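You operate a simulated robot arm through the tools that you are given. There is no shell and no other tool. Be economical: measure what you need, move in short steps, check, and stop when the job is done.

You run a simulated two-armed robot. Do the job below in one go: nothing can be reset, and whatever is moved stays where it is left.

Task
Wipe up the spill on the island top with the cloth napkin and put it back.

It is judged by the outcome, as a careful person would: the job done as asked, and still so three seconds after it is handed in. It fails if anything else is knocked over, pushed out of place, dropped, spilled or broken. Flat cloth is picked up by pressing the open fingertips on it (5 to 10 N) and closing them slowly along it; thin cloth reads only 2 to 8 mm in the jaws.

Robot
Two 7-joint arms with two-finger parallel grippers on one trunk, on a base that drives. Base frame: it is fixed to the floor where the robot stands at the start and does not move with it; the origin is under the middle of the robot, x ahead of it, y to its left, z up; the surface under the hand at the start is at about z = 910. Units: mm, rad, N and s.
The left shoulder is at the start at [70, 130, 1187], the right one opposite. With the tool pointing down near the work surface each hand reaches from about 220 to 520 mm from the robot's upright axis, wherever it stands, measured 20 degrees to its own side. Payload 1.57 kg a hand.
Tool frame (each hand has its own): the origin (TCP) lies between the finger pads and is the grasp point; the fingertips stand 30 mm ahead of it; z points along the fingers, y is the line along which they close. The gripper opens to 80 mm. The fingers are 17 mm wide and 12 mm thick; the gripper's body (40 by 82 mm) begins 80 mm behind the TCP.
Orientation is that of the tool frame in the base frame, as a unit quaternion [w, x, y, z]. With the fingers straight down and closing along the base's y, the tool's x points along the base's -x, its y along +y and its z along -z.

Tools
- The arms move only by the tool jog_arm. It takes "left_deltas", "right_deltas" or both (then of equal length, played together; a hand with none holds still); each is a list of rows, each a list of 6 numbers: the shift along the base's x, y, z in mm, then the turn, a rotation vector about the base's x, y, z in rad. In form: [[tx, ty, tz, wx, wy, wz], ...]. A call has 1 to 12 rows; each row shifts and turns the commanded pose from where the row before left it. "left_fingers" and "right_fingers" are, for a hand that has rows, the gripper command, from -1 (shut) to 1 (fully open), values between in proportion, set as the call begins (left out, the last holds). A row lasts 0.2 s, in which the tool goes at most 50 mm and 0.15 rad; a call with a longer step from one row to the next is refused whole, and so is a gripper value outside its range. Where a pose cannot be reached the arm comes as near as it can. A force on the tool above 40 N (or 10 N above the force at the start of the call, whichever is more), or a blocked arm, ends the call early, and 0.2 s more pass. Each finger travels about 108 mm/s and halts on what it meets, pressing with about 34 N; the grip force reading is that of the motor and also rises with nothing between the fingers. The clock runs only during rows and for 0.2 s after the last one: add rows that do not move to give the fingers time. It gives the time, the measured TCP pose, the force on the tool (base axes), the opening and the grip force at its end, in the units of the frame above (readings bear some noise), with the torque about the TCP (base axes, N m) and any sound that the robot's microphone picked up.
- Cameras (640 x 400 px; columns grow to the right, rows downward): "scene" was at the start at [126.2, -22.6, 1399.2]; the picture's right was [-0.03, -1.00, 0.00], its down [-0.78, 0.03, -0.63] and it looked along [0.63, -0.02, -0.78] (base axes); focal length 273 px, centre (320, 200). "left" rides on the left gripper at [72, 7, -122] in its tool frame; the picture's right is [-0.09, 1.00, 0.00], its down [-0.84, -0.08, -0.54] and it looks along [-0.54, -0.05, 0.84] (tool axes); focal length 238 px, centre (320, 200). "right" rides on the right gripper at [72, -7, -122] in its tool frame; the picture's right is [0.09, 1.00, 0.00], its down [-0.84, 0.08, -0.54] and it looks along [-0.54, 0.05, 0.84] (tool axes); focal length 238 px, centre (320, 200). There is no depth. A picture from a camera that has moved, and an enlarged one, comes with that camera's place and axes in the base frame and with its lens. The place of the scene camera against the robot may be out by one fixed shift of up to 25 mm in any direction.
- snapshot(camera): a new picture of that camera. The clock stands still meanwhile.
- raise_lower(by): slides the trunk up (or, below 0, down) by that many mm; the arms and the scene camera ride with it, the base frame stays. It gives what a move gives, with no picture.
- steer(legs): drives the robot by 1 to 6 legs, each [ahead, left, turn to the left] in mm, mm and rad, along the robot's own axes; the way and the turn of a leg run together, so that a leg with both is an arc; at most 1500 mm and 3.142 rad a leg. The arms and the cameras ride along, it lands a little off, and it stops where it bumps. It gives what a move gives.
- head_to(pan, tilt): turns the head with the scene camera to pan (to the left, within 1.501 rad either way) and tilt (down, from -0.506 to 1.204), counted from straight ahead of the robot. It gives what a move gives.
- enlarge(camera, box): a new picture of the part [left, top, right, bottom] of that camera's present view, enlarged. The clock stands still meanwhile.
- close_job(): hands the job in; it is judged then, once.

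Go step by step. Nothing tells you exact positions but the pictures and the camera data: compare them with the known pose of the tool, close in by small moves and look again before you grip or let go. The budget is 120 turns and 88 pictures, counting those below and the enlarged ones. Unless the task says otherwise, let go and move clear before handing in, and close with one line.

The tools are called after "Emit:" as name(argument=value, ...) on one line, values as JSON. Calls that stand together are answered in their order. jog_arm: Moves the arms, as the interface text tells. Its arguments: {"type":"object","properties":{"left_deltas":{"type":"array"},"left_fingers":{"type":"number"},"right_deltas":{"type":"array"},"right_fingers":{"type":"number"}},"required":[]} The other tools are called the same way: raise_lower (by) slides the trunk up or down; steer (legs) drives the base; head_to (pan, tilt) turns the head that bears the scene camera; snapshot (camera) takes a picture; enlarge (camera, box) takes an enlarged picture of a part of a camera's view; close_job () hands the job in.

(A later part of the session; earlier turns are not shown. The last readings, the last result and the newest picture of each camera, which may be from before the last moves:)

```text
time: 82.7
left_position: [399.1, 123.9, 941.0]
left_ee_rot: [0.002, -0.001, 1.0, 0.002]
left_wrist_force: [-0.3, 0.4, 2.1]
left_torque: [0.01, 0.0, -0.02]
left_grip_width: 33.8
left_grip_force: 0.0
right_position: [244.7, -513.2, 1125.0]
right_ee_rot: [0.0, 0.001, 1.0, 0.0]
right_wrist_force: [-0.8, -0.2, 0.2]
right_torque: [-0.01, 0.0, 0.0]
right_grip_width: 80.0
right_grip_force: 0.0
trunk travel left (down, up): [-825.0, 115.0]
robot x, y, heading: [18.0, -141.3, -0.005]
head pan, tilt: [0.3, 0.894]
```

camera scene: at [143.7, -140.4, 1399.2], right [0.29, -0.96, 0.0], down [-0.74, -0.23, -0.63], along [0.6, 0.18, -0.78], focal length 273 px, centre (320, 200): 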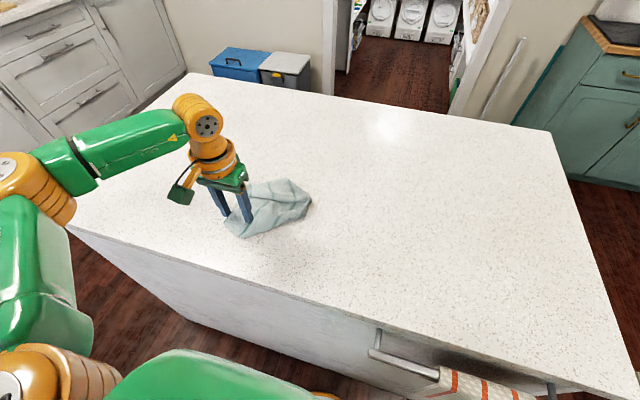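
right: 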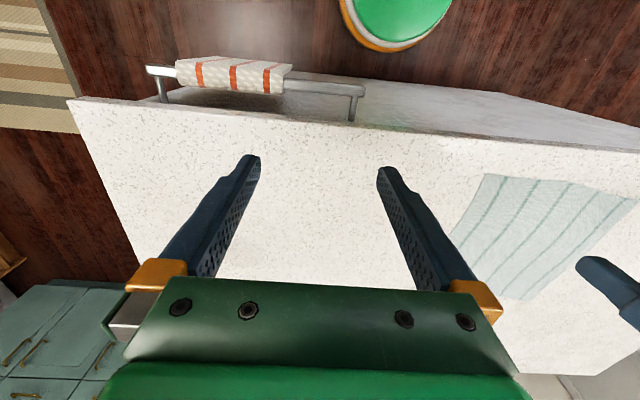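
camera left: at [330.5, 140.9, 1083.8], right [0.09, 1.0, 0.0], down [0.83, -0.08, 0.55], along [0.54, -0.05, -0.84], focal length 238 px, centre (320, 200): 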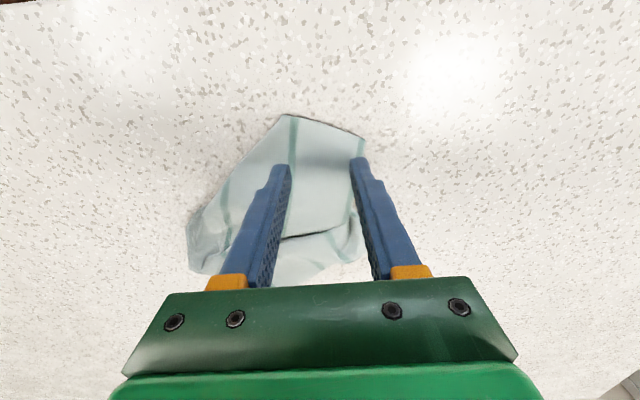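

Emit:
jog_arm(left_deltas=[[0, 0, -0.8, 0, 0, 0], [0, 0, 0, 0, 0, 0]])

Emit:
jog_arm(left_deltas=[[0, 0, 0, 0, 0, 0], [0, 0, 0, 0, 0, 0]], left_fingers=-0.4)

Emit:
jog_arm(left_deltas=[[0, 0, -0.3, 0, 0, 0], [0, 0, 0, 0, 0, 0]], left_fingers=-0.62)

Emit:
jog_arm(left_deltas=[[0, 0, 0, 0, 0, 0], [0, 0, 0, 0, 0, 0]], left_fingers=-0.82)

Emit:
jog_arm(left_deltas=[[0, 0, 0, 0, 0, 0], [0, 0, 0, 0, 0, 0], [0, 0, 0, 0, 0, 0]], left_fingers=-1)

Emit:
jog_arm(left_deltas=[[0, 0, 8, 0, 0, 0], [-12, 0, 8, 0, 0, 0], [-15, 0, 6, 0, 0, 0], [-15, 0, 0, 0, 0, 0], [0, 0, 0, 0, 0, 0]])

Emit:
snapshot(camera="left")

Emit:
enlarge(camera="scene", box=[170, 140, 350, 270])

```text
time: 83.3
left_position: [398.3, 121.4, 942.5]
left_ee_rot: [0.003, -0.002, 1.0, 0.002]
left_wrist_force: [0.9, 0.4, 3.9]
left_torque: [0.09, 0.01, -0.04]
left_grip_width: 34.2
left_grip_force: 0.8
right_position: [244.9, -513.4, 1125.3]
right_ee_rot: [0.001, 0.001, 1.0, 0.0]
right_wrist_force: [-0.4, 0.0, 0.1]
right_torque: [0.0, 0.01, -0.02]
right_grip_width: 79.9
right_grip_force: 0.1
trunk travel left (down, up): [-825.0, 115.0]
robot x, y, heading: [25.8, -143.8, -0.005]
head pan, tilt: [0.3, 0.894]
```

```text
time: 83.9
left_position: [398.9, 122.8, 941.8]
left_ee_rot: [0.002, -0.002, 1.0, 0.002]
left_wrist_force: [0.7, -0.6, 3.8]
left_torque: [0.08, -0.02, 0.02]
left_grip_width: 23.3
left_grip_force: 0.0
right_position: [244.6, -514.4, 1124.4]
right_ee_rot: [0.001, 0.001, 1.0, 0.001]
right_wrist_force: [-0.7, -0.1, 0.1]
right_torque: [0.02, 0.03, 0.02]
right_grip_width: 80.0
right_grip_force: 0.1
trunk travel left (down, up): [-825.0, 115.0]
robot x, y, heading: [21.0, -143.1, -0.004]
head pan, tilt: [0.3, 0.894]
```

```text
time: 84.5
left_position: [398.6, 121.7, 942.0]
left_ee_rot: [0.003, -0.001, 1.0, 0.002]
left_wrist_force: [1.0, 0.2, 10.5]
left_torque: [0.06, -0.1, -0.01]
left_grip_width: 14.5
left_grip_force: 0.1
right_position: [243.1, -514.7, 1124.9]
right_ee_rot: [0.0, 0.001, 1.0, 0.001]
right_wrist_force: [0.0, 0.7, 0.2]
right_torque: [-0.03, 0.06, 0.0]
right_grip_width: 79.9
right_grip_force: 0.1
trunk travel left (down, up): [-825.0, 115.0]
robot x, y, heading: [25.2, -145.6, -0.003]
head pan, tilt: [0.3, 0.894]
```

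```text
time: 85.1
left_position: [397.6, 121.5, 941.8]
left_ee_rot: [0.002, -0.001, 1.0, 0.003]
left_wrist_force: [0.8, -0.9, 11.8]
left_torque: [0.02, -0.04, -0.01]
left_grip_width: 5.6
left_grip_force: 0.1
right_position: [244.5, -515.1, 1125.5]
right_ee_rot: [0.001, 0.001, 1.0, 0.001]
right_wrist_force: [-1.1, -0.1, 0.2]
right_torque: [0.05, 0.01, 0.01]
right_grip_width: 80.2
right_grip_force: 0.0
trunk travel left (down, up): [-825.0, 115.0]
robot x, y, heading: [19.9, -142.7, 0.004]
head pan, tilt: [0.3, 0.894]
```

```text
time: 85.9
left_position: [396.9, 121.9, 940.8]
left_ee_rot: [0.003, -0.002, 1.0, 0.003]
left_wrist_force: [0.8, 0.0, 13.0]
left_torque: [0.08, -0.05, 0.0]
left_grip_width: 1.9
left_grip_force: 23.6
right_position: [244.6, -514.0, 1124.7]
right_ee_rot: [0.002, 0.001, 1.0, 0.001]
right_wrist_force: [0.1, -0.4, 0.8]
right_torque: [-0.02, 0.01, 0.0]
right_grip_width: 80.0
right_grip_force: 0.0
trunk travel left (down, up): [-825.0, 115.0]
robot x, y, heading: [17.7, -146.4, 0.001]
head pan, tilt: [0.3, 0.894]
```

```text
time: 87.1
left_position: [357.1, 123.0, 961.7]
left_ee_rot: [0.002, -0.002, 1.0, 0.001]
left_wrist_force: [0.2, -0.3, -0.5]
left_torque: [0.02, 0.01, 0.0]
left_grip_width: 2.0
left_grip_force: 23.7
right_position: [244.9, -513.1, 1125.5]
right_ee_rot: [0.0, 0.001, 1.0, -0.001]
right_wrist_force: [-0.2, -0.3, -0.1]
right_torque: [-0.01, 0.01, 0.01]
right_grip_width: 80.0
right_grip_force: 0.1
trunk travel left (down, up): [-825.0, 115.0]
robot x, y, heading: [23.3, -145.1, 0.002]
head pan, tilt: [0.3, 0.894]
```

```text
35 pictures are left
camera left: at [284.1, 127.8, 1084.4], right [0.09, 1.0, 0.0], down [0.84, -0.08, 0.54], along [0.54, -0.05, -0.84], focal length 238 px, centre (320, 200)
```

left: 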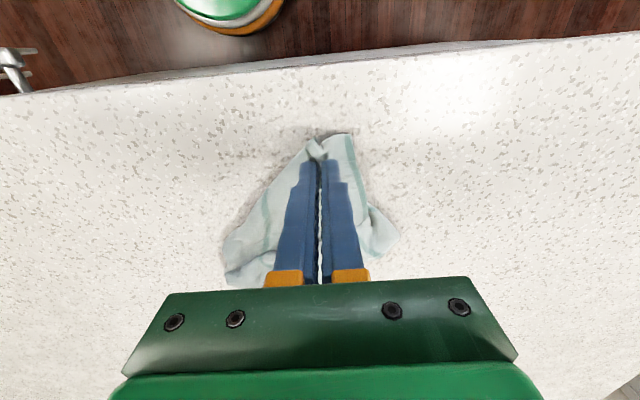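

```text
3.08 times, centred on (260, 205) of scene
camera zoom: at [144.1, -140.8, 1399.2], right [0.29, -0.96, 0.0], down [-0.75, -0.23, -0.63], along [0.6, 0.18, -0.78], focal length 840 px, centre (505, 185)
```

zoom: 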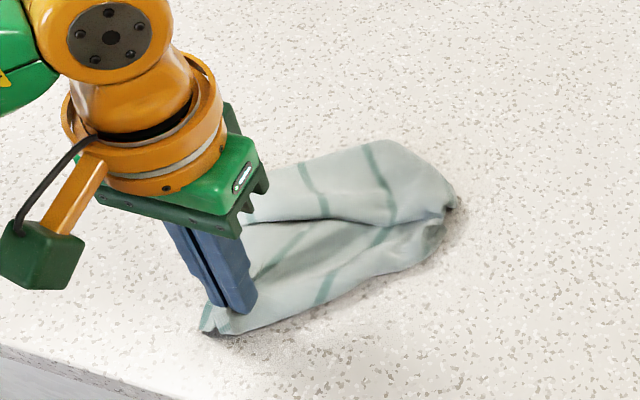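

The pleat is opening. I'll pull a bit further, then release and look.

Emit:
jog_arm(left_deltas=[[-12, 4, 0, 0, 0, 0], [-12, 4, 0, 0, 0, 0], [-10, 4, 0, 0, 0, 0], [0, 0, -9, 0, 0, 0], [0, 0, -8, 0, 0, 0], [0, 0, 0, 0, 0, 0]])

Emit:
jog_arm(left_deltas=[[0, 0, 0, 0, 0, 0], [0, 0, 0, 0, 0, 0], [0, 0, 15, 0, 0, 0], [0, 0, 30, 0, 0, 0], [0, 20, 40, 0, 0, 0], [0, 40, 20, 0, 0, 0], [0, 45, 0, 0, 0, 0], [0, 45, 0, 0, 0, 0], [0, 0, 0, 0, 0, 0]], left_fingers=-0.5)

Emit:
enlarge(camera="scene", box=[170, 130, 350, 260])

```text
time: 88.5
left_position: [323.6, 134.2, 945.3]
left_ee_rot: [0.001, -0.001, 1.0, 0.002]
left_wrist_force: [-0.1, 1.2, 0.4]
left_torque: [-0.02, 0.03, 0.02]
left_grip_width: 1.9
left_grip_force: 23.6
right_position: [244.5, -513.5, 1124.7]
right_ee_rot: [0.0, 0.001, 1.0, 0.0]
right_wrist_force: [0.2, -0.2, 0.3]
right_torque: [0.02, 0.01, 0.02]
right_grip_width: 80.0
right_grip_force: 0.1
trunk travel left (down, up): [-825.0, 115.0]
robot x, y, heading: [21.1, -142.1, -0.003]
head pan, tilt: [0.3, 0.894]
```

```text
time: 90.5
left_position: [320.1, 254.1, 1050.6]
left_ee_rot: [0.002, -0.001, 1.0, 0.002]
left_wrist_force: [0.1, 0.3, 0.5]
left_torque: [0.01, 0.04, 0.01]
left_grip_width: 20.0
left_grip_force: 0.1
left hand out of reach, approached as far as the arm can: row 8
right_position: [244.7, -512.7, 1123.7]
right_ee_rot: [0.0, 0.0, 1.0, 0.0]
right_wrist_force: [-0.5, 0.7, 0.7]
right_torque: [-0.03, 0.01, 0.0]
right_grip_width: 79.9
right_grip_force: 0.1
trunk travel left (down, up): [-825.0, 115.0]
robot x, y, heading: [22.3, -140.7, -0.004]
head pan, tilt: [0.3, 0.894]
```

```text
3.08 times, centred on (260, 195) of scene
camera zoom: at [144.0, -141.2, 1399.2], right [0.29, -0.96, 0.0], down [-0.75, -0.23, -0.63], along [0.6, 0.18, -0.78], focal length 840 px, centre (505, 215)
```

zoom: 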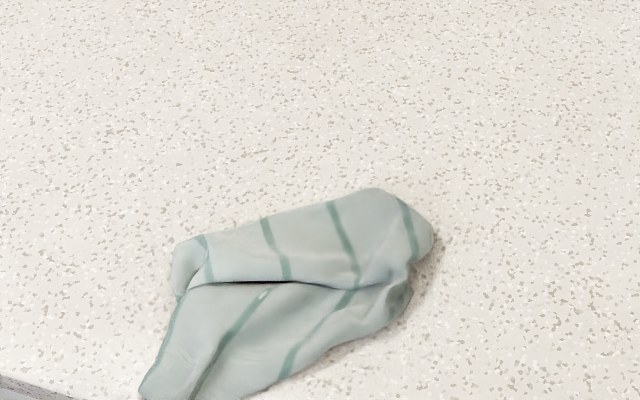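

The napkin slid toward me a little. I'll pinch the far edge at about (476, 105), lift so it hangs open, then lay it near-hem-first moving away from the robot.

Emit:
jog_arm(left_deltas=[[26, -20, 0, 0, 0, 0], [26, -25, 0, 0, 0, 0], [26, -25, -15, 0, 0, 0], [26, -25, -20, 0, 0, 0], [26, -25, -25, 0, 0, 0], [26, -25, -25, 0, 0, 0], [0, 0, 0, 0, 0, 0]], left_fingers=0)

Emit:
snapshot(camera="left")

Emit:
enlarge(camera="scene", box=[170, 130, 350, 260])

```text
time: 92.1
left_position: [474.7, 107.5, 963.9]
left_ee_rot: [0.002, -0.001, 1.0, 0.002]
left_wrist_force: [-0.2, -1.2, 0.5]
left_torque: [-0.04, 0.01, 0.0]
left_grip_width: 39.9
left_grip_force: 0.1
right_position: [245.3, -512.2, 1125.4]
right_ee_rot: [0.0, 0.001, 1.0, 0.0]
right_wrist_force: [-0.2, -0.9, -0.3]
right_torque: [0.02, -0.05, 0.0]
right_grip_width: 80.1
right_grip_force: 0.0
trunk travel left (down, up): [-825.0, 115.0]
robot x, y, heading: [23.4, -144.0, -0.006]
head pan, tilt: [0.3, 0.894]
```

```text
32 pictures are left
camera left: at [401.4, 112.6, 1085.3], right [0.09, 1.0, 0.0], down [0.83, -0.08, 0.55], along [0.54, -0.05, -0.84], focal length 238 px, centre (320, 200)
```

left: 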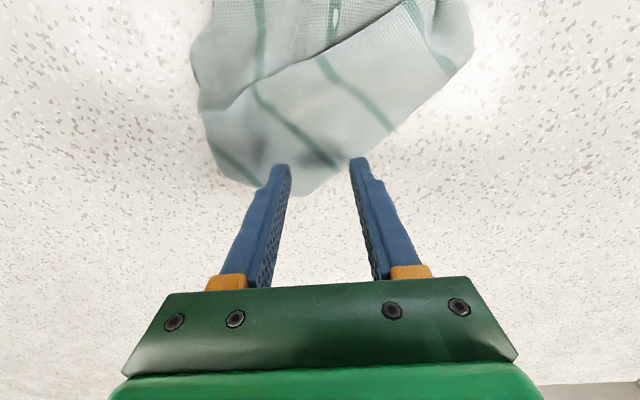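

```text
3.08 times, centred on (260, 195) of scene
camera zoom: at [143.6, -140.3, 1399.2], right [0.29, -0.96, 0.0], down [-0.74, -0.23, -0.63], along [0.6, 0.18, -0.78], focal length 840 px, centre (505, 215)
```

zoom: 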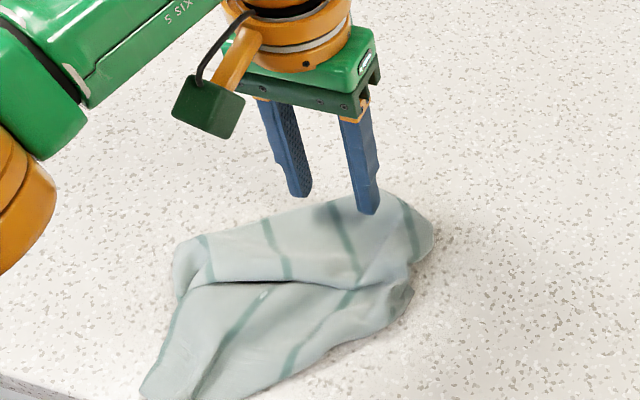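

The far corner of the cloth is slightly right of and nearer than the fingers. I'll shift to about (462, 88) and press.

Emit:
jog_arm(left_deltas=[[-12, -18, -3, 0, 0, 0], [0, 0, -6, 0, 0, 0], [0, 0, -5, 0, 0, 0], [0, 0, -4, 0, 0, 0], [0, 0, -2, 0, 0, 0], [0, 0, -1, 0, 0, 0], [0, 0, 0, 0, 0, 0]], left_fingers=-0.1)

Emit:
snapshot(camera="left")

```text
time: 93.7
left_position: [463.2, 89.2, 943.9]
left_ee_rot: [0.002, -0.002, 1.0, 0.002]
left_wrist_force: [-1.0, 0.2, 0.0]
left_torque: [0.01, -0.02, 0.0]
left_grip_width: 36.1
left_grip_force: 0.2
right_position: [245.3, -513.0, 1125.8]
right_ee_rot: [0.0, 0.001, 1.0, 0.0]
right_wrist_force: [0.0, -0.3, -0.2]
right_torque: [0.01, 0.0, 0.0]
right_grip_width: 79.8
right_grip_force: 0.1
trunk travel left (down, up): [-825.0, 115.0]
robot x, y, heading: [20.2, -142.6, -0.004]
head pan, tilt: [0.3, 0.894]
```

```text
30 pictures are left
camera left: at [389.7, 95.5, 1065.7], right [0.09, 1.0, 0.0], down [0.83, -0.08, 0.54], along [0.54, -0.05, -0.84], focal length 238 px, centre (320, 200)
```

left: 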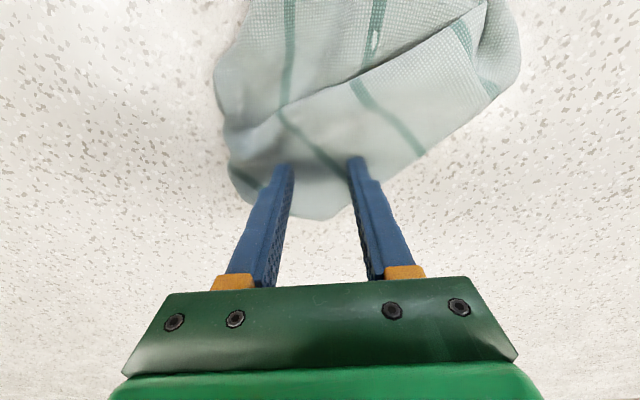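

Both tips sit on the cloth near its far corner. I'll press and close.

Emit:
jog_arm(left_deltas=[[0, 0, -1.2, 0, 0, 0], [0, 0, -1, 0, 0, 0], [0, 0, 0, 0, 0, 0]])

Emit:
jog_arm(left_deltas=[[0, 0, -0.6, 0, 0, 0], [0, 0, 0, 0, 0, 0]], left_fingers=-0.35)

Emit:
jog_arm(left_deltas=[[0, 0, 0, 0, 0, 0], [0, 0, 0, 0, 0, 0]], left_fingers=-0.6)

Emit:
jog_arm(left_deltas=[[0, 0, 0, 0, 0, 0], [0, 0, 0, 0, 0, 0]], left_fingers=-0.82)

Emit:
jog_arm(left_deltas=[[0, 0, 0, 0, 0, 0], [0, 0, 0, 0, 0, 0], [0, 0, 0, 0, 0, 0]], left_fingers=-1)

Emit:
jog_arm(left_deltas=[[0, 0, 15, 0, 0, 0], [-10, 5, 35, 0, 0, 0], [-10, 5, 40, 0, 0, 0], [-10, 5, 40, 0, 0, 0], [-10, 5, 40, 0, 0, 0], [-10, 0, 35, 0, 0, 0], [0, 0, 0, 0, 0, 0]])

Emit:
snapshot(camera="scene")

```text
time: 94.5
left_position: [463.9, 89.7, 941.2]
left_ee_rot: [0.001, -0.002, 1.0, 0.002]
left_wrist_force: [-0.3, 0.6, 0.1]
left_torque: [0.02, 0.03, -0.01]
left_grip_width: 36.3
left_grip_force: 0.1
right_position: [245.1, -513.4, 1125.9]
right_ee_rot: [0.0, 0.001, 1.0, 0.0]
right_wrist_force: [0.7, 0.5, -0.5]
right_torque: [0.03, 0.01, -0.05]
right_grip_width: 79.9
right_grip_force: 0.0
trunk travel left (down, up): [-825.0, 115.0]
robot x, y, heading: [22.7, -143.5, 0.003]
head pan, tilt: [0.3, 0.894]
```

```text
time: 95.1
left_position: [463.7, 90.6, 941.3]
left_ee_rot: [0.003, -0.001, 1.0, 0.002]
left_wrist_force: [-0.1, 0.2, 0.9]
left_torque: [-0.03, -0.04, 0.02]
left_grip_width: 25.9
left_grip_force: 0.0
right_position: [245.2, -513.2, 1124.4]
right_ee_rot: [0.0, 0.002, 1.0, 0.0]
right_wrist_force: [0.1, 0.1, 1.2]
right_torque: [-0.02, -0.02, 0.02]
right_grip_width: 79.9
right_grip_force: 0.1
trunk travel left (down, up): [-825.0, 115.0]
robot x, y, heading: [22.3, -138.6, -0.006]
head pan, tilt: [0.3, 0.894]
```

```text
time: 95.7
left_position: [463.0, 89.3, 941.3]
left_ee_rot: [0.002, -0.003, 1.0, 0.003]
left_wrist_force: [0.3, 0.4, 1.7]
left_torque: [-0.01, 0.0, -0.03]
left_grip_width: 16.1
left_grip_force: 0.1
right_position: [245.4, -512.8, 1124.7]
right_ee_rot: [0.0, 0.0, 1.0, 0.0]
right_wrist_force: [0.5, -0.3, 0.6]
right_torque: [0.0, 0.01, -0.03]
right_grip_width: 80.0
right_grip_force: 0.0
trunk travel left (down, up): [-825.0, 115.0]
robot x, y, heading: [20.6, -143.1, -0.003]
head pan, tilt: [0.3, 0.894]
```

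```text
time: 96.3
left_position: [463.9, 90.6, 941.3]
left_ee_rot: [0.002, -0.002, 1.0, 0.002]
left_wrist_force: [0.2, 0.4, 0.9]
left_torque: [-0.05, 0.0, -0.04]
left_grip_width: 6.9
left_grip_force: 0.0
right_position: [245.0, -512.8, 1125.6]
right_ee_rot: [0.0, 0.001, 1.0, -0.001]
right_wrist_force: [0.6, -0.6, 0.1]
right_torque: [-0.01, 0.02, 0.01]
right_grip_width: 80.1
right_grip_force: 0.0
trunk travel left (down, up): [-825.0, 115.0]
robot x, y, heading: [18.9, -147.8, 0.0]
head pan, tilt: [0.3, 0.894]
```

```text
time: 97.1
left_position: [464.4, 90.5, 942.4]
left_ee_rot: [0.002, -0.001, 1.0, 0.003]
left_wrist_force: [-0.1, 0.2, 0.5]
left_torque: [0.0, 0.02, -0.02]
left_grip_width: 2.0
left_grip_force: 23.9
right_position: [245.1, -513.0, 1125.2]
right_ee_rot: [0.0, 0.001, 1.0, 0.001]
right_wrist_force: [0.7, -0.7, 0.5]
right_torque: [-0.01, 0.0, 0.0]
right_grip_width: 79.9
right_grip_force: 0.1
trunk travel left (down, up): [-825.0, 115.0]
robot x, y, heading: [19.2, -142.1, -0.003]
head pan, tilt: [0.3, 0.894]
```

```text
time: 98.7
left_position: [412.7, 107.3, 1146.2]
left_ee_rot: [0.001, -0.001, 1.0, 0.002]
left_wrist_force: [0.6, -0.5, -0.2]
left_torque: [-0.02, 0.0, 0.02]
left_grip_width: 2.0
left_grip_force: 23.6
right_position: [245.3, -514.4, 1124.5]
right_ee_rot: [0.0, 0.001, 1.0, 0.0]
right_wrist_force: [-0.3, -0.2, 0.1]
right_torque: [-0.02, -0.02, -0.02]
right_grip_width: 80.2
right_grip_force: 0.0
trunk travel left (down, up): [-825.0, 115.0]
robot x, y, heading: [18.4, -143.2, 0.002]
head pan, tilt: [0.3, 0.894]
```

```text
29 pictures are left
camera scene: at [144.5, -140.5, 1399.1], right [0.29, -0.96, 0.0], down [-0.75, -0.23, -0.63], along [0.6, 0.18, -0.78], focal length 273 px, centre (320, 200)
```

scene: 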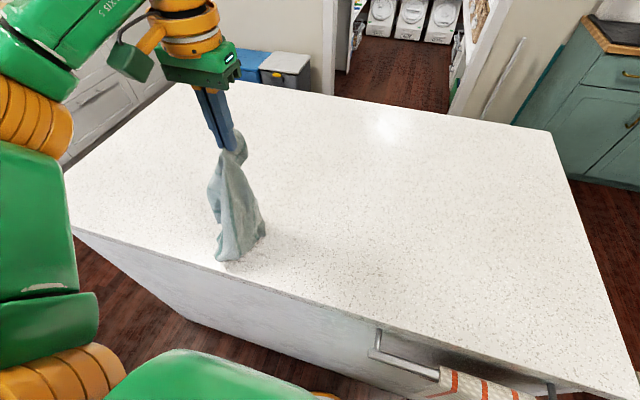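

The cloth is held and hanging. I'll raise it clear and shake it so the folds drop out.

Emit:
raise_lower(by=112)

Emit:
jog_arm(left_deltas=[[0, 0, -45, 0, 0, 0], [0, 0, 45, 0, 0, 0], [0, 0, -45, 0, 0, 0], [0, 0, 45, 0, 0, 0], [30, 0, 0, 0, 0, 0], [-30, 0, 0, 0, 0, 0], [0, 30, 0, 0, 0, 0], [0, -30, 0, 0, 0, 0], [0, 0, -45, 0, 0, 0], [0, 0, 45, 0, 0, 0], [0, 0, 0, 0, 0, 0], [0, 0, 0, 0, 0, 0]])

Emit:
enlarge(camera="scene", box=[150, 110, 330, 280])

```text
time: 100.1
left_position: [412.1, 107.4, 1258.4]
left_ee_rot: [0.002, -0.002, 1.0, 0.001]
left_wrist_force: [-0.1, -0.1, -0.3]
left_torque: [0.01, 0.02, -0.02]
left_grip_width: 2.0
left_grip_force: 23.9
right_position: [247.1, -512.3, 1237.7]
right_ee_rot: [0.0, 0.001, 1.0, -0.001]
right_wrist_force: [-0.6, -0.2, -0.3]
right_torque: [0.01, -0.01, -0.05]
right_grip_width: 80.0
right_grip_force: 0.0
trunk travel left (down, up): [-937.0, 3.0]
robot x, y, heading: [24.6, -142.9, -0.004]
head pan, tilt: [0.3, 0.894]
```

```text
time: 102.7
left_position: [414.4, 107.7, 1256.9]
left_ee_rot: [0.002, -0.001, 1.0, 0.002]
left_wrist_force: [-0.7, -0.4, 0.1]
left_torque: [0.02, 0.01, -0.01]
left_grip_width: 2.2
left_grip_force: 23.0
right_position: [246.7, -513.2, 1236.5]
right_ee_rot: [0.0, 0.001, 1.0, 0.0]
right_wrist_force: [0.5, -0.5, 0.2]
right_torque: [-0.02, 0.02, 0.03]
right_grip_width: 80.2
right_grip_force: 0.0
trunk travel left (down, up): [-937.0, 3.0]
robot x, y, heading: [23.0, -138.6, -0.001]
head pan, tilt: [0.3, 0.894]
```

```text
2.35 times, centred on (240, 195) of scene
camera zoom: at [145.2, -140.8, 1511.1], right [0.29, -0.96, 0.0], down [-0.75, -0.23, -0.63], along [0.6, 0.18, -0.78], focal length 642 px, centre (508, 212)
```

zoom: 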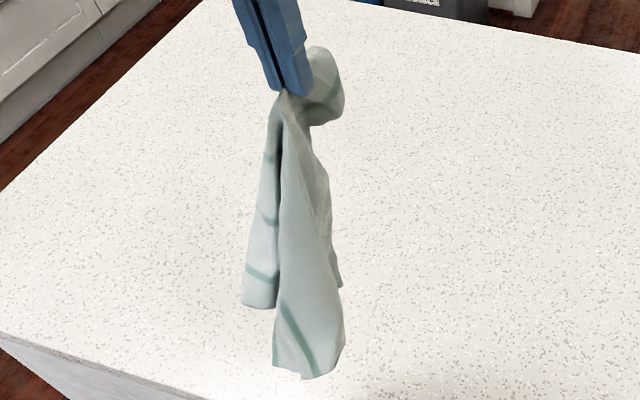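

The cloth now hangs long and open. I'll lower it so the near hem touches near x≈360, then lay it away from me.

Emit:
jog_arm(left_deltas=[[-20, 0, 0, 0, 0, 0], [-25, 0, 0, 0, 0, 0], [-20, 0, 0, 0, 0, 0], [0, 0, 0, 0, 0, 0]])

Emit:
raise_lower(by=-100)

Emit:
jog_arm(left_deltas=[[8, 0, -18, 0, 0, 0], [12, 0, -18, 0, 0, 0], [16, 0, -18, 0, 0, 0], [20, 0, -18, 0, -0.02, 0], [22, 0, -18, 0, -0.04, 0], [22, 0, -18, 0, -0.05, 0], [22, 0, -18, 0, -0.05, 0], [22, 0, -18, 0, -0.06, 0], [22, 0, -18, 0, -0.06, 0], [22, 0, -14, 0, -0.06, 0], [22, 0, -10, 0, -0.06, 0], [0, 0, 0, 0, 0, 0]])

Emit:
snapshot(camera="scene")

Emit:
snapshot(camera="left")

```text
time: 103.7
left_position: [348.9, 107.5, 1255.6]
left_ee_rot: [0.001, -0.002, 1.0, 0.002]
left_wrist_force: [0.0, -0.2, 0.3]
left_torque: [0.0, 0.01, -0.01]
left_grip_width: 2.1
left_grip_force: 23.3
right_position: [245.0, -513.0, 1235.9]
right_ee_rot: [0.0, 0.001, 1.0, -0.001]
right_wrist_force: [0.1, -0.6, 1.1]
right_torque: [-0.02, 0.0, 0.01]
right_grip_width: 80.1
right_grip_force: 0.0
trunk travel left (down, up): [-937.0, 3.0]
robot x, y, heading: [22.0, -143.6, -0.005]
head pan, tilt: [0.3, 0.894]
```

```text
time: 105.1
left_position: [349.7, 107.9, 1156.8]
left_ee_rot: [0.002, -0.001, 1.0, 0.002]
left_wrist_force: [-0.2, -0.5, -0.3]
left_torque: [0.0, 0.0, -0.05]
left_grip_width: 2.1
left_grip_force: 23.7
right_position: [245.3, -513.5, 1136.9]
right_ee_rot: [0.0, 0.0, 1.0, 0.0]
right_wrist_force: [0.4, 0.1, 0.2]
right_torque: [0.02, 0.01, -0.04]
right_grip_width: 80.2
right_grip_force: 0.0
trunk travel left (down, up): [-837.0, 103.0]
robot x, y, heading: [18.4, -141.9, 0.004]
head pan, tilt: [0.3, 0.894]
```

```text
time: 107.7
left_position: [559.4, 107.7, 971.9]
left_ee_rot: [0.202, -0.001, 0.979, 0.001]
left_wrist_force: [-0.5, -0.1, 0.5]
left_torque: [-0.01, -0.01, -0.02]
left_grip_width: 1.7
left_grip_force: 23.7
right_position: [244.9, -512.9, 1136.5]
right_ee_rot: [0.001, 0.001, 1.0, 0.0]
right_wrist_force: [0.2, 0.3, 0.5]
right_torque: [0.02, -0.02, -0.01]
right_grip_width: 80.0
right_grip_force: 0.1
trunk travel left (down, up): [-837.0, 103.0]
robot x, y, heading: [19.4, -143.1, -0.004]
head pan, tilt: [0.3, 0.894]
```

```text
27 pictures are left
camera scene: at [143.7, -140.5, 1411.2], right [0.29, -0.96, 0.0], down [-0.74, -0.23, -0.63], along [0.6, 0.18, -0.78], focal length 273 px, centre (320, 200)
```

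scene: 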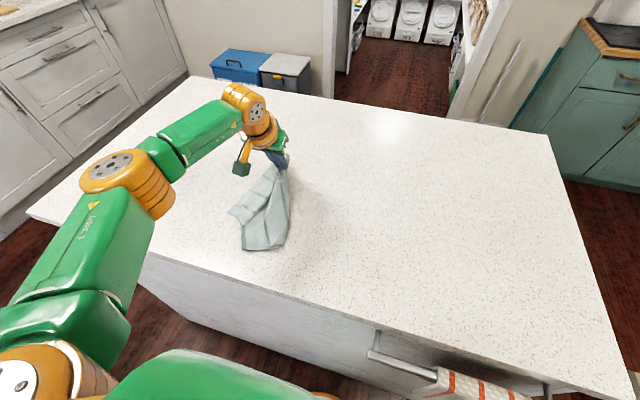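

```text
26 pictures are left
camera left: at [445.3, 113.9, 1055.3], right [0.08, 1.0, 0.04], down [0.56, -0.08, 0.83], along [0.83, -0.05, -0.56], focal length 238 px, centre (320, 200)
```

left: 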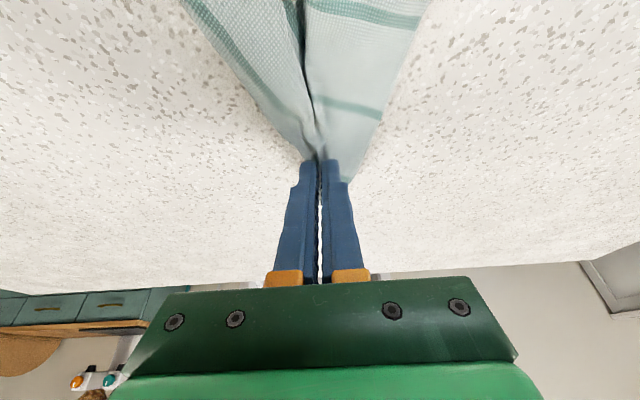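

Much better: the napkin is laid out from x≈366. I'll lower the far end slightly further out and release.

Emit:
jog_arm(left_deltas=[[9, 0, -9, 0, 0, 0], [8, 0, -9, 0, 0, 0], [5, 0, -7, 0, 0, 0], [0, 0, -3, 0, 0, 0], [0, 0, 0, 0, 0, 0]])

Emit:
jog_arm(left_deltas=[[0, 0, 0, 0, 0, 0], [0, 0, 0, 0, 0, 0], [0, 0, 0, 0, 0, 0]], left_fingers=-0.4)

Emit:
jog_arm(left_deltas=[[0, 0, 15, 0, 0.05, 0], [0, 0, 25, 0, 0.05, 0], [-15, 15, 35, 0, 0.05, 0], [-30, 20, 30, 0, 0.05, 0], [-35, 20, 15, 0, 0.05, 0], [-40, 20, 10, 0, 0.05, 0], [-40, 25, 5, 0, 0.05, 0], [-40, 25, 0, 0, 0.06, 0], [-40, 25, 0, 0, 0, 0], [0, 0, 0, 0, 0, 0]])

Emit:
snapshot(camera="scene")

Emit:
enlarge(camera="scene", box=[180, 120, 360, 260])

```text
time: 108.9
left_position: [580.6, 107.0, 942.8]
left_ee_rot: [0.202, -0.002, 0.979, 0.002]
left_wrist_force: [0.7, -0.3, 3.4]
left_torque: [0.0, 0.0, 0.0]
left_grip_width: 1.7
left_grip_force: 23.4
right_position: [244.2, -512.2, 1136.6]
right_ee_rot: [0.0, 0.001, 1.0, 0.0]
right_wrist_force: [0.3, -0.5, -0.4]
right_torque: [0.0, -0.01, -0.02]
right_grip_width: 80.3
right_grip_force: 0.0
trunk travel left (down, up): [-837.0, 103.0]
robot x, y, heading: [20.1, -146.1, -0.007]
head pan, tilt: [0.3, 0.894]
```

```text
time: 109.7
left_position: [581.7, 106.2, 943.1]
left_ee_rot: [0.201, -0.002, 0.98, 0.001]
left_wrist_force: [0.5, -0.2, 0.3]
left_torque: [0.0, -0.02, 0.02]
left_grip_width: 24.0
left_grip_force: 0.1
right_position: [244.9, -513.5, 1136.5]
right_ee_rot: [0.0, 0.001, 1.0, 0.0]
right_wrist_force: [0.8, 0.4, 0.2]
right_torque: [0.02, 0.01, -0.02]
right_grip_width: 80.2
right_grip_force: 0.0
trunk travel left (down, up): [-837.0, 103.0]
robot x, y, heading: [22.7, -136.7, 0.002]
head pan, tilt: [0.3, 0.894]
```

```text
time: 111.9
left_position: [325.4, 251.6, 1061.5]
left_ee_rot: [-0.003, -0.002, 1.0, 0.002]
left_wrist_force: [-0.4, -0.6, 0.4]
left_torque: [0.03, 0.04, 0.01]
left_grip_width: 24.0
left_grip_force: 0.0
left hand out of reach, approached as far as the arm can: row 1, 2, 3, 9
right_position: [245.2, -514.2, 1136.9]
right_ee_rot: [0.001, 0.001, 1.0, 0.0]
right_wrist_force: [-0.1, -0.4, 0.4]
right_torque: [0.02, 0.0, 0.0]
right_grip_width: 79.9
right_grip_force: 0.0
trunk travel left (down, up): [-837.0, 103.0]
robot x, y, heading: [22.1, -140.7, -0.001]
head pan, tilt: [0.3, 0.894]
```

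```text
25 pictures are left
camera scene: at [144.3, -141.1, 1411.2], right [0.29, -0.96, 0.0], down [-0.75, -0.23, -0.63], along [0.6, 0.18, -0.78], focal length 273 px, centre (320, 200)
```

scene: 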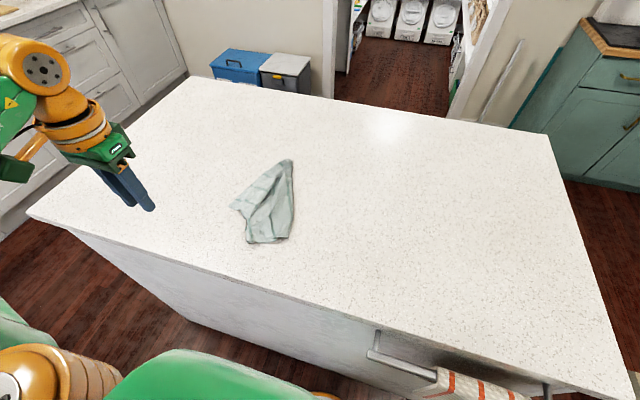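

```text
2.86 times, centred on (270, 190) of scene
camera zoom: at [144.3, -141.1, 1411.2], right [0.29, -0.96, 0.0], down [-0.75, -0.23, -0.63], along [0.6, 0.18, -0.78], focal length 780 px, centre (463, 229)
```

zoom: 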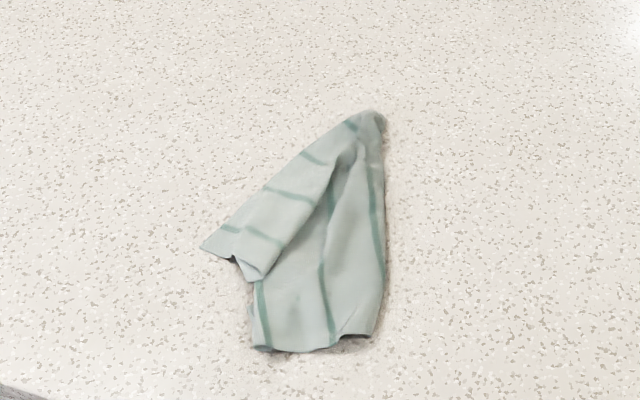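

The napkin lies mostly in place, with its far-left corner flap folded over at about (460, 168). I'll drive left, pick up that flap and unfold it toward the far left.

Emit:
steer(legs=[[0, 190, 0]])

Emit:
jog_arm(left_deltas=[[15, -35, 0, 0, 0, 0], [20, -40, 0, 0, 0, 0], [20, -45, 0, 0, 0, 0], [20, -45, 0, 0, 0, 0], [20, -45, -15, 0, 0, 0], [20, -40, -25, 0, 0, 0], [20, -26, -30, 0, 0, 0], [5, 0, -25, 0, 0, 0], [0, 0, 0, 0, 0, 0]], left_fingers=-0.1)

Emit:
snapshot(camera="left")

```text
time: 113.4
left_position: [328.5, 434.9, 1064.9]
left_ee_rot: [-0.002, -0.001, 1.0, 0.003]
left_wrist_force: [-1.0, -0.9, 0.3]
left_torque: [0.05, 0.02, -0.01]
left_grip_width: 24.1
left_grip_force: 0.1
right_position: [245.3, -331.3, 1136.6]
right_ee_rot: [0.0, 0.002, 1.0, 0.002]
right_wrist_force: [-0.3, -0.5, -0.1]
right_torque: [0.01, -0.03, 0.01]
right_grip_width: 80.1
right_grip_force: 0.1
trunk travel left (down, up): [-837.0, 103.0]
robot x, y, heading: [19.6, 42.0, -0.004]
head pan, tilt: [0.3, 0.894]
```

```text
refused: row 5 steps farther than a row can; nothing moved
```

```text
23 pictures are left
camera left: at [256.2, 440.2, 1186.6], right [0.09, 1.0, 0.01], down [0.84, -0.08, 0.54], along [0.54, -0.04, -0.84], focal length 238 px, centre (320, 200)
```

left: 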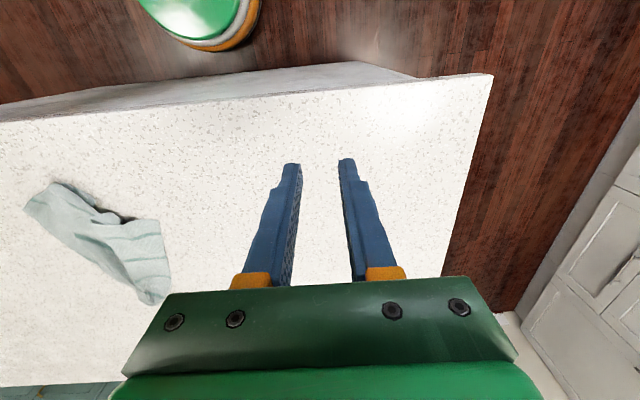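

One row was too long. From this view the flap's left corner is at about (449, 190), so I'll go to (470, 172) with shorter steps.

Emit:
jog_arm(left_deltas=[[15, -35, 0, 0, 0, 0], [18, -40, 0, 0, 0, 0], [20, -40, 0, 0, 0, 0], [20, -40, 0, 0, 0, 0], [20, -38, -15, 0, 0, 0], [20, -35, -25, 0, 0, 0], [20, -25, -30, 0, 0, 0], [9, -10, -30, 0, 0, 0], [0, 0, 0, 0, 0, 0]], left_fingers=-0.1)

Emit:
snapshot(camera="left")

```text
time: 115.4
left_position: [472.3, 172.6, 962.7]
left_ee_rot: [-0.002, -0.001, 1.0, 0.003]
left_wrist_force: [-0.5, 0.2, -0.1]
left_torque: [-0.05, 0.02, -0.01]
left_grip_width: 36.1
left_grip_force: 0.0
right_position: [244.9, -327.1, 1136.7]
right_ee_rot: [0.0, 0.002, 1.0, 0.0]
right_wrist_force: [0.7, -0.3, -0.1]
right_torque: [-0.01, 0.0, -0.01]
right_grip_width: 80.0
right_grip_force: 0.0
trunk travel left (down, up): [-837.0, 103.0]
robot x, y, heading: [22.0, 45.1, -0.005]
head pan, tilt: [0.3, 0.894]
```

```text
22 pictures are left
camera left: at [399.6, 178.0, 1085.9], right [0.09, 1.0, 0.0], down [0.84, -0.08, 0.54], along [0.54, -0.04, -0.84], focal length 238 px, centre (320, 200)
```

left: 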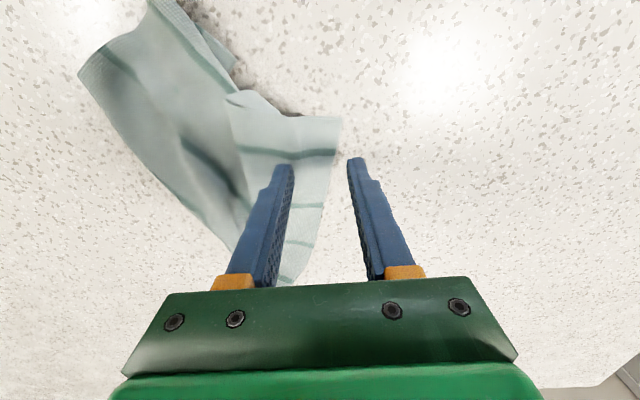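

The flap's free corner is just right of and nearer than the fingers. I'll shift -22 mm in y and press.

Emit:
jog_arm(left_deltas=[[-8, -22, -4, 0, 0, 0], [0, 0, -6, 0, 0, 0], [0, 0, -5, 0, 0, 0], [0, 0, -4, 0, 0, 0], [0, 0, -2, 0, 0, 0], [0, 0, -1, 0, 0, 0], [0, 0, 0, 0, 0, 0]], left_fingers=-0.25)

Emit:
jog_arm(left_deltas=[[0, 0, -0.7, 0, 0, 0], [0, 0, 0, 0, 0, 0]])

Emit:
snapshot(camera="left")

```text
time: 117.0
left_position: [459.3, 151.8, 942.2]
left_ee_rot: [-0.001, -0.001, 1.0, 0.002]
left_wrist_force: [5.4, -0.1, 23.5]
left_torque: [-0.44, -0.01, 0.07]
left_grip_width: 29.3
left_grip_force: 0.0
right_position: [241.5, -329.0, 1138.1]
right_ee_rot: [0.002, 0.002, 1.0, 0.001]
right_wrist_force: [0.1, 0.6, 0.1]
right_torque: [-0.01, 0.03, 0.05]
right_grip_width: 79.8
right_grip_force: 0.0
trunk travel left (down, up): [-837.0, 103.0]
robot x, y, heading: [25.3, 44.9, -0.005]
head pan, tilt: [0.3, 0.894]
```

```text
time: 117.6
left_position: [458.7, 150.1, 941.7]
left_ee_rot: [0.0, -0.001, 1.0, 0.003]
left_wrist_force: [7.1, 1.3, 34.8]
left_torque: [-0.71, -0.02, 0.11]
left_grip_width: 28.6
left_grip_force: 0.0
right_position: [240.0, -328.3, 1138.7]
right_ee_rot: [0.003, 0.001, 1.0, 0.0]
right_wrist_force: [0.1, -0.3, 0.2]
right_torque: [0.0, -0.04, -0.02]
right_grip_width: 80.3
right_grip_force: 0.1
trunk travel left (down, up): [-837.0, 103.0]
robot x, y, heading: [23.4, 44.5, -0.007]
head pan, tilt: [0.3, 0.894]
```

```text
21 pictures are left
camera left: at [386.2, 156.9, 1064.4], right [0.09, 1.0, 0.0], down [0.84, -0.08, 0.54], along [0.54, -0.04, -0.84], focal length 238 px, centre (320, 200)
```

left: 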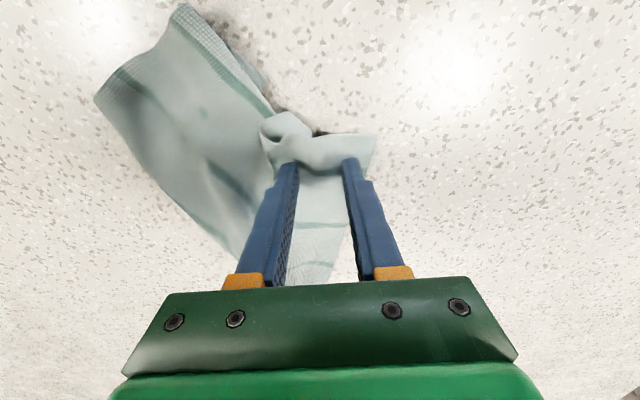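

Pressing too hard (35 N). I'll back off before closing.

Emit:
jog_arm(left_deltas=[[0, 0, 1.5, 0, 0, 0], [0, 0, 0.4, 0, 0, 0], [0, 0, 0, 0, 0, 0]])

Emit:
jog_arm(left_deltas=[[0, 0, 0, 0, 0, 0], [0, 0, 0, 0, 0, 0]], left_fingers=-0.5)

Emit:
jog_arm(left_deltas=[[0, 0, 0, 0, 0, 0], [0, 0, 0, 0, 0, 0]], left_fingers=-0.75)

Emit:
jog_arm(left_deltas=[[0, 0, 0, 0, 0, 0], [0, 0, 0, 0, 0, 0], [0, 0, 0, 0, 0, 0]], left_fingers=-1)

Emit:
jog_arm(left_deltas=[[0, 5, 15, 0, 0, 0], [5, 10, 20, 0, 0, 0], [10, 10, 20, 0, 0, 0], [15, 10, 10, 0, 0, 0], [0, 0, 0, 0, 0, 0]])

Emit:
snapshot(camera="left")

```text
time: 118.4
left_position: [458.9, 151.3, 941.8]
left_ee_rot: [-0.001, -0.001, 1.0, 0.003]
left_wrist_force: [0.1, -1.4, 14.8]
left_torque: [-0.34, 0.11, 0.0]
left_grip_width: 30.4
left_grip_force: 0.6
right_position: [241.5, -330.4, 1137.3]
right_ee_rot: [0.002, 0.002, 1.0, 0.001]
right_wrist_force: [-0.3, -0.6, 0.9]
right_torque: [-0.01, 0.01, -0.01]
right_grip_width: 79.9
right_grip_force: 0.1
trunk travel left (down, up): [-837.0, 103.0]
robot x, y, heading: [20.6, 43.1, -0.007]
head pan, tilt: [0.3, 0.894]
```

```text
time: 119.0
left_position: [459.1, 152.7, 942.3]
left_ee_rot: [-0.001, -0.001, 1.0, 0.002]
left_wrist_force: [-1.0, 0.2, 9.4]
left_torque: [-0.16, 0.09, -0.04]
left_grip_width: 19.3
left_grip_force: 0.0
right_position: [243.4, -327.1, 1136.6]
right_ee_rot: [0.002, 0.002, 1.0, 0.0]
right_wrist_force: [-0.5, 0.2, 0.1]
right_torque: [0.05, 0.02, -0.01]
right_grip_width: 80.0
right_grip_force: 0.2
trunk travel left (down, up): [-837.0, 103.0]
robot x, y, heading: [24.2, 37.9, 0.0]
head pan, tilt: [0.3, 0.894]
```

```text
time: 119.6
left_position: [460.6, 151.7, 943.1]
left_ee_rot: [-0.002, -0.001, 1.0, 0.002]
left_wrist_force: [-1.0, 0.7, 8.7]
left_torque: [-0.08, 0.04, -0.04]
left_grip_width: 9.9
left_grip_force: 0.1
right_position: [242.4, -327.7, 1136.2]
right_ee_rot: [0.001, 0.001, 1.0, 0.0]
right_wrist_force: [-0.5, -0.9, 0.0]
right_torque: [0.0, 0.02, 0.01]
right_grip_width: 80.0
right_grip_force: 0.1
trunk travel left (down, up): [-837.0, 103.0]
robot x, y, heading: [21.8, 43.6, -0.009]
head pan, tilt: [0.3, 0.894]
```

```text
time: 120.4
left_position: [459.1, 151.6, 943.1]
left_ee_rot: [-0.001, -0.001, 1.0, 0.003]
left_wrist_force: [1.1, -0.8, 13.4]
left_torque: [-0.07, -0.02, -0.01]
left_grip_width: 3.6
left_grip_force: 25.2
right_position: [242.1, -330.5, 1137.6]
right_ee_rot: [0.001, 0.002, 1.0, 0.001]
right_wrist_force: [1.0, -0.5, 0.2]
right_torque: [0.0, 0.02, 0.02]
right_grip_width: 79.9
right_grip_force: 0.0
trunk travel left (down, up): [-837.0, 103.0]
robot x, y, heading: [20.3, 44.1, -0.003]
head pan, tilt: [0.3, 0.894]
```

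```text
time: 121.6
left_position: [492.4, 188.4, 1005.4]
left_ee_rot: [-0.002, -0.001, 1.0, 0.003]
left_wrist_force: [-0.7, -0.8, -0.5]
left_torque: [-0.02, 0.01, -0.03]
left_grip_width: 2.8
left_grip_force: 23.9
right_position: [245.2, -327.4, 1137.4]
right_ee_rot: [0.001, 0.001, 1.0, 0.0]
right_wrist_force: [0.2, 0.5, -0.4]
right_torque: [-0.03, 0.0, -0.02]
right_grip_width: 79.6
right_grip_force: 0.1
trunk travel left (down, up): [-837.0, 103.0]
robot x, y, heading: [21.5, 42.2, -0.012]
head pan, tilt: [0.3, 0.894]
```

```text
20 pictures are left
camera left: at [420.1, 194.1, 1129.0], right [0.09, 1.0, 0.0], down [0.84, -0.08, 0.54], along [0.54, -0.05, -0.84], focal length 238 px, centre (320, 200)
```

left: 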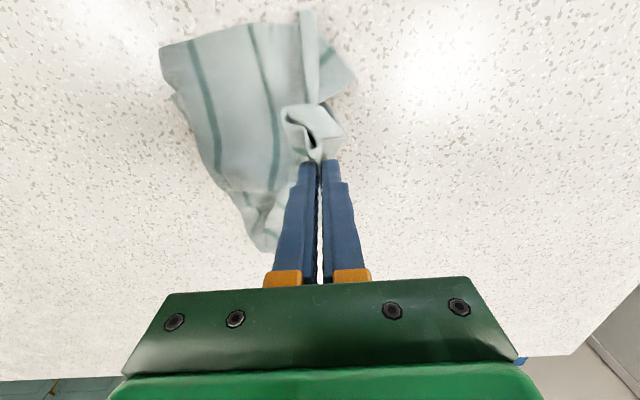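

The flap is opening nicely. I'll carry it toward the far-left corner and lower it.

Emit:
jog_arm(left_deltas=[[15, 8, 0, 0, -0.06, 0], [15, 8, 0, 0, -0.06, 0], [15, 8, -5, 0, -0.06, 0], [15, 8, -10, 0, -0.06, 0], [15, 6, -12, 0, -0.06, 0], [12, 4, -12, 0, -0.06, 0], [5, 2, -12, 0, 0, 0], [0, 0, 0, 0, 0, 0]])

Emit:
snapshot(camera="scene")

Emit:
snapshot(camera="left")

```text
time: 123.4
left_position: [582.7, 231.4, 954.4]
left_ee_rot: [0.177, -0.002, 0.984, 0.002]
left_wrist_force: [-0.4, -0.4, -0.1]
left_torque: [0.01, -0.01, 0.02]
left_grip_width: 2.8
left_grip_force: 23.7
right_position: [244.6, -327.5, 1135.7]
right_ee_rot: [0.0, 0.002, 1.0, 0.0]
right_wrist_force: [0.0, -1.0, -1.2]
right_torque: [0.0, 0.01, 0.01]
right_grip_width: 80.0
right_grip_force: 0.1
trunk travel left (down, up): [-837.0, 103.0]
robot x, y, heading: [23.7, 44.1, -0.006]
head pan, tilt: [0.3, 0.894]
```

```text
19 pictures are left
camera scene: at [144.7, 44.6, 1411.2], right [0.29, -0.96, 0.0], down [-0.75, -0.23, -0.63], along [0.6, 0.18, -0.78], focal length 273 px, centre (320, 200)
```

scene: 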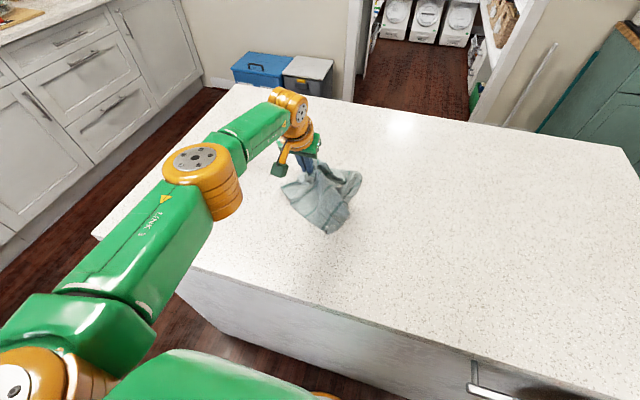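

```text
18 pictures are left
camera left: at [472.2, 237.8, 1044.8], right [0.08, 1.0, 0.04], down [0.6, -0.08, 0.8], along [0.8, -0.04, -0.6], focal length 238 px, centre (320, 200)
```

left: 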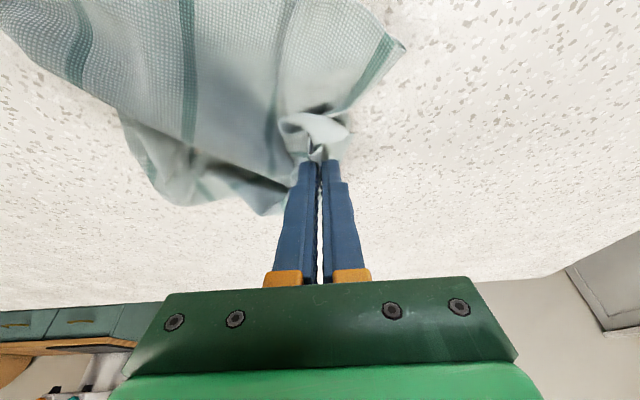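

The cloth is spread much wider. I'll lower, release and look.

Emit:
jog_arm(left_deltas=[[0, 0, -5, 0, 0, 0], [0, 0, -4, 0, 0, 0], [0, 0, 0, 0, 0, 0]])

Emit:
jog_arm(left_deltas=[[0, 0, 0, 0, 0, 0], [0, 0, 0, 0, 0, 0], [0, 0, 0, 0, 0, 0]], left_fingers=-0.4)

Emit:
jog_arm(left_deltas=[[0, 0, 15, 0, 0.05, 0], [-5, 0, 25, 0, 0.05, 0], [-20, 15, 30, 0, 0.05, 0], [-30, 20, 30, 0, 0.05, 0], [-35, 25, 15, 0, 0.05, 0], [-35, 25, 10, 0, 0.05, 0], [-35, 30, 5, 0, 0.05, 0], [-35, 30, 0, 0, 0, 0], [-35, 30, 0, 0, 0, 0], [0, 0, 0, 0, 0, 0]])

Emit:
enlarge(camera="scene", box=[230, 120, 410, 260])

```text
time: 124.2
left_position: [581.8, 230.0, 947.6]
left_ee_rot: [0.177, -0.001, 0.984, 0.002]
left_wrist_force: [-0.2, -0.5, 2.0]
left_torque: [-0.02, -0.03, -0.03]
left_grip_width: 2.5
left_grip_force: 23.7
right_position: [244.6, -328.2, 1137.5]
right_ee_rot: [0.001, 0.002, 1.0, -0.001]
right_wrist_force: [-0.4, 0.1, 0.8]
right_torque: [0.02, 0.01, 0.02]
right_grip_width: 80.1
right_grip_force: 0.0
trunk travel left (down, up): [-837.0, 103.0]
robot x, y, heading: [25.0, 43.0, -0.006]
head pan, tilt: [0.3, 0.894]
```

```text
time: 125.0
left_position: [582.7, 230.3, 945.8]
left_ee_rot: [0.176, -0.003, 0.984, 0.002]
left_wrist_force: [0.1, 0.3, 2.0]
left_torque: [0.0, 0.01, 0.02]
left_grip_width: 24.0
left_grip_force: 0.1
right_position: [243.9, -326.5, 1136.7]
right_ee_rot: [0.0, 0.002, 1.0, 0.0]
right_wrist_force: [-0.4, 0.0, 0.2]
right_torque: [0.03, -0.02, -0.01]
right_grip_width: 79.9
right_grip_force: 0.1
trunk travel left (down, up): [-837.0, 103.0]
robot x, y, heading: [22.7, 42.4, -0.006]
head pan, tilt: [0.3, 0.894]
```

```text
time: 127.2
left_position: [348.0, 413.7, 1089.1]
left_ee_rot: [0.002, -0.001, 1.0, 0.002]
left_wrist_force: [0.8, -0.7, -0.7]
left_torque: [0.02, 0.0, 0.03]
left_grip_width: 23.9
left_grip_force: 0.1
left hand out of reach, approached as far as the arm can: row 1, 2
right_position: [245.6, -329.1, 1137.2]
right_ee_rot: [0.0, 0.002, 1.0, 0.0]
right_wrist_force: [0.4, -0.2, 0.1]
right_torque: [0.04, 0.04, -0.02]
right_grip_width: 80.1
right_grip_force: 0.1
trunk travel left (down, up): [-837.0, 103.0]
robot x, y, heading: [23.8, 45.0, -0.004]
head pan, tilt: [0.3, 0.894]
```

```text
2.86 times, centred on (320, 190) of scene
camera zoom: at [145.4, 44.2, 1411.1], right [0.29, -0.96, 0.0], down [-0.75, -0.23, -0.63], along [0.6, 0.18, -0.78], focal length 780 px, centre (320, 229)
```

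zoom: 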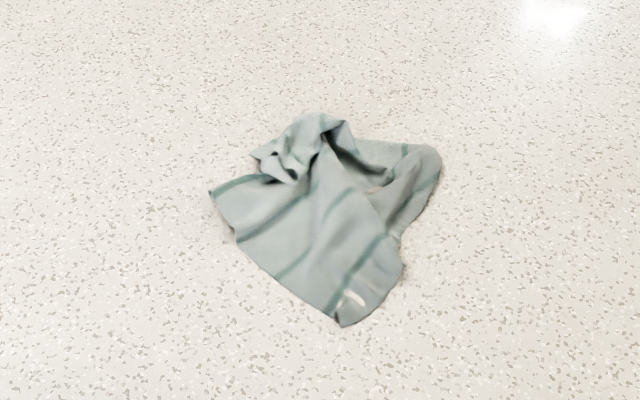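

Nicely opened, but its centre is now about (570, 180), roughly 110 mm off home. I'll pinch the near-right corner at about (468, 143) and drag it toward its original corner spot at (350, 0).

Emit:
jog_arm(left_deltas=[[10, -35, 0, 0, 0, 0], [12, -40, -5, 0, 0, 0], [15, -40, -10, 0, 0, 0], [15, -40, -12, 0, 0, 0], [15, -38, -20, 0, 0, 0], [15, -35, -25, 0, 0, 0], [18, -25, -25, 0, 0, 0], [20, -18, -28, 0, 0, 0], [0, 0, 0, 0, 0, 0]], left_fingers=-0.2)

Emit:
snapshot(camera="left")

```text
time: 129.2
left_position: [462.9, 136.3, 968.4]
left_ee_rot: [0.002, -0.001, 1.0, 0.002]
left_wrist_force: [0.1, -0.2, 0.1]
left_torque: [-0.02, -0.04, -0.01]
left_grip_width: 32.1
left_grip_force: 0.1
right_position: [244.5, -327.7, 1137.4]
right_ee_rot: [-0.001, 0.002, 1.0, 0.0]
right_wrist_force: [0.0, 1.1, 0.0]
right_torque: [-0.01, -0.01, 0.0]
right_grip_width: 80.3
right_grip_force: 0.1
trunk travel left (down, up): [-837.0, 103.0]
robot x, y, heading: [22.2, 41.4, -0.005]
head pan, tilt: [0.3, 0.894]
```

```text
16 pictures are left
camera left: at [390.4, 142.6, 1091.4], right [0.09, 1.0, 0.01], down [0.83, -0.08, 0.55], along [0.54, -0.04, -0.84], focal length 238 px, centre (320, 200)
```

left: 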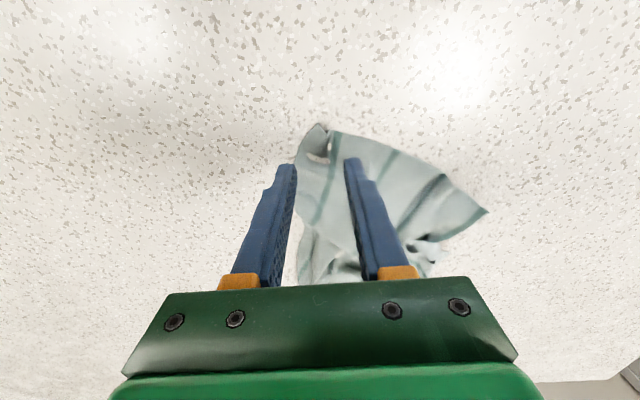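

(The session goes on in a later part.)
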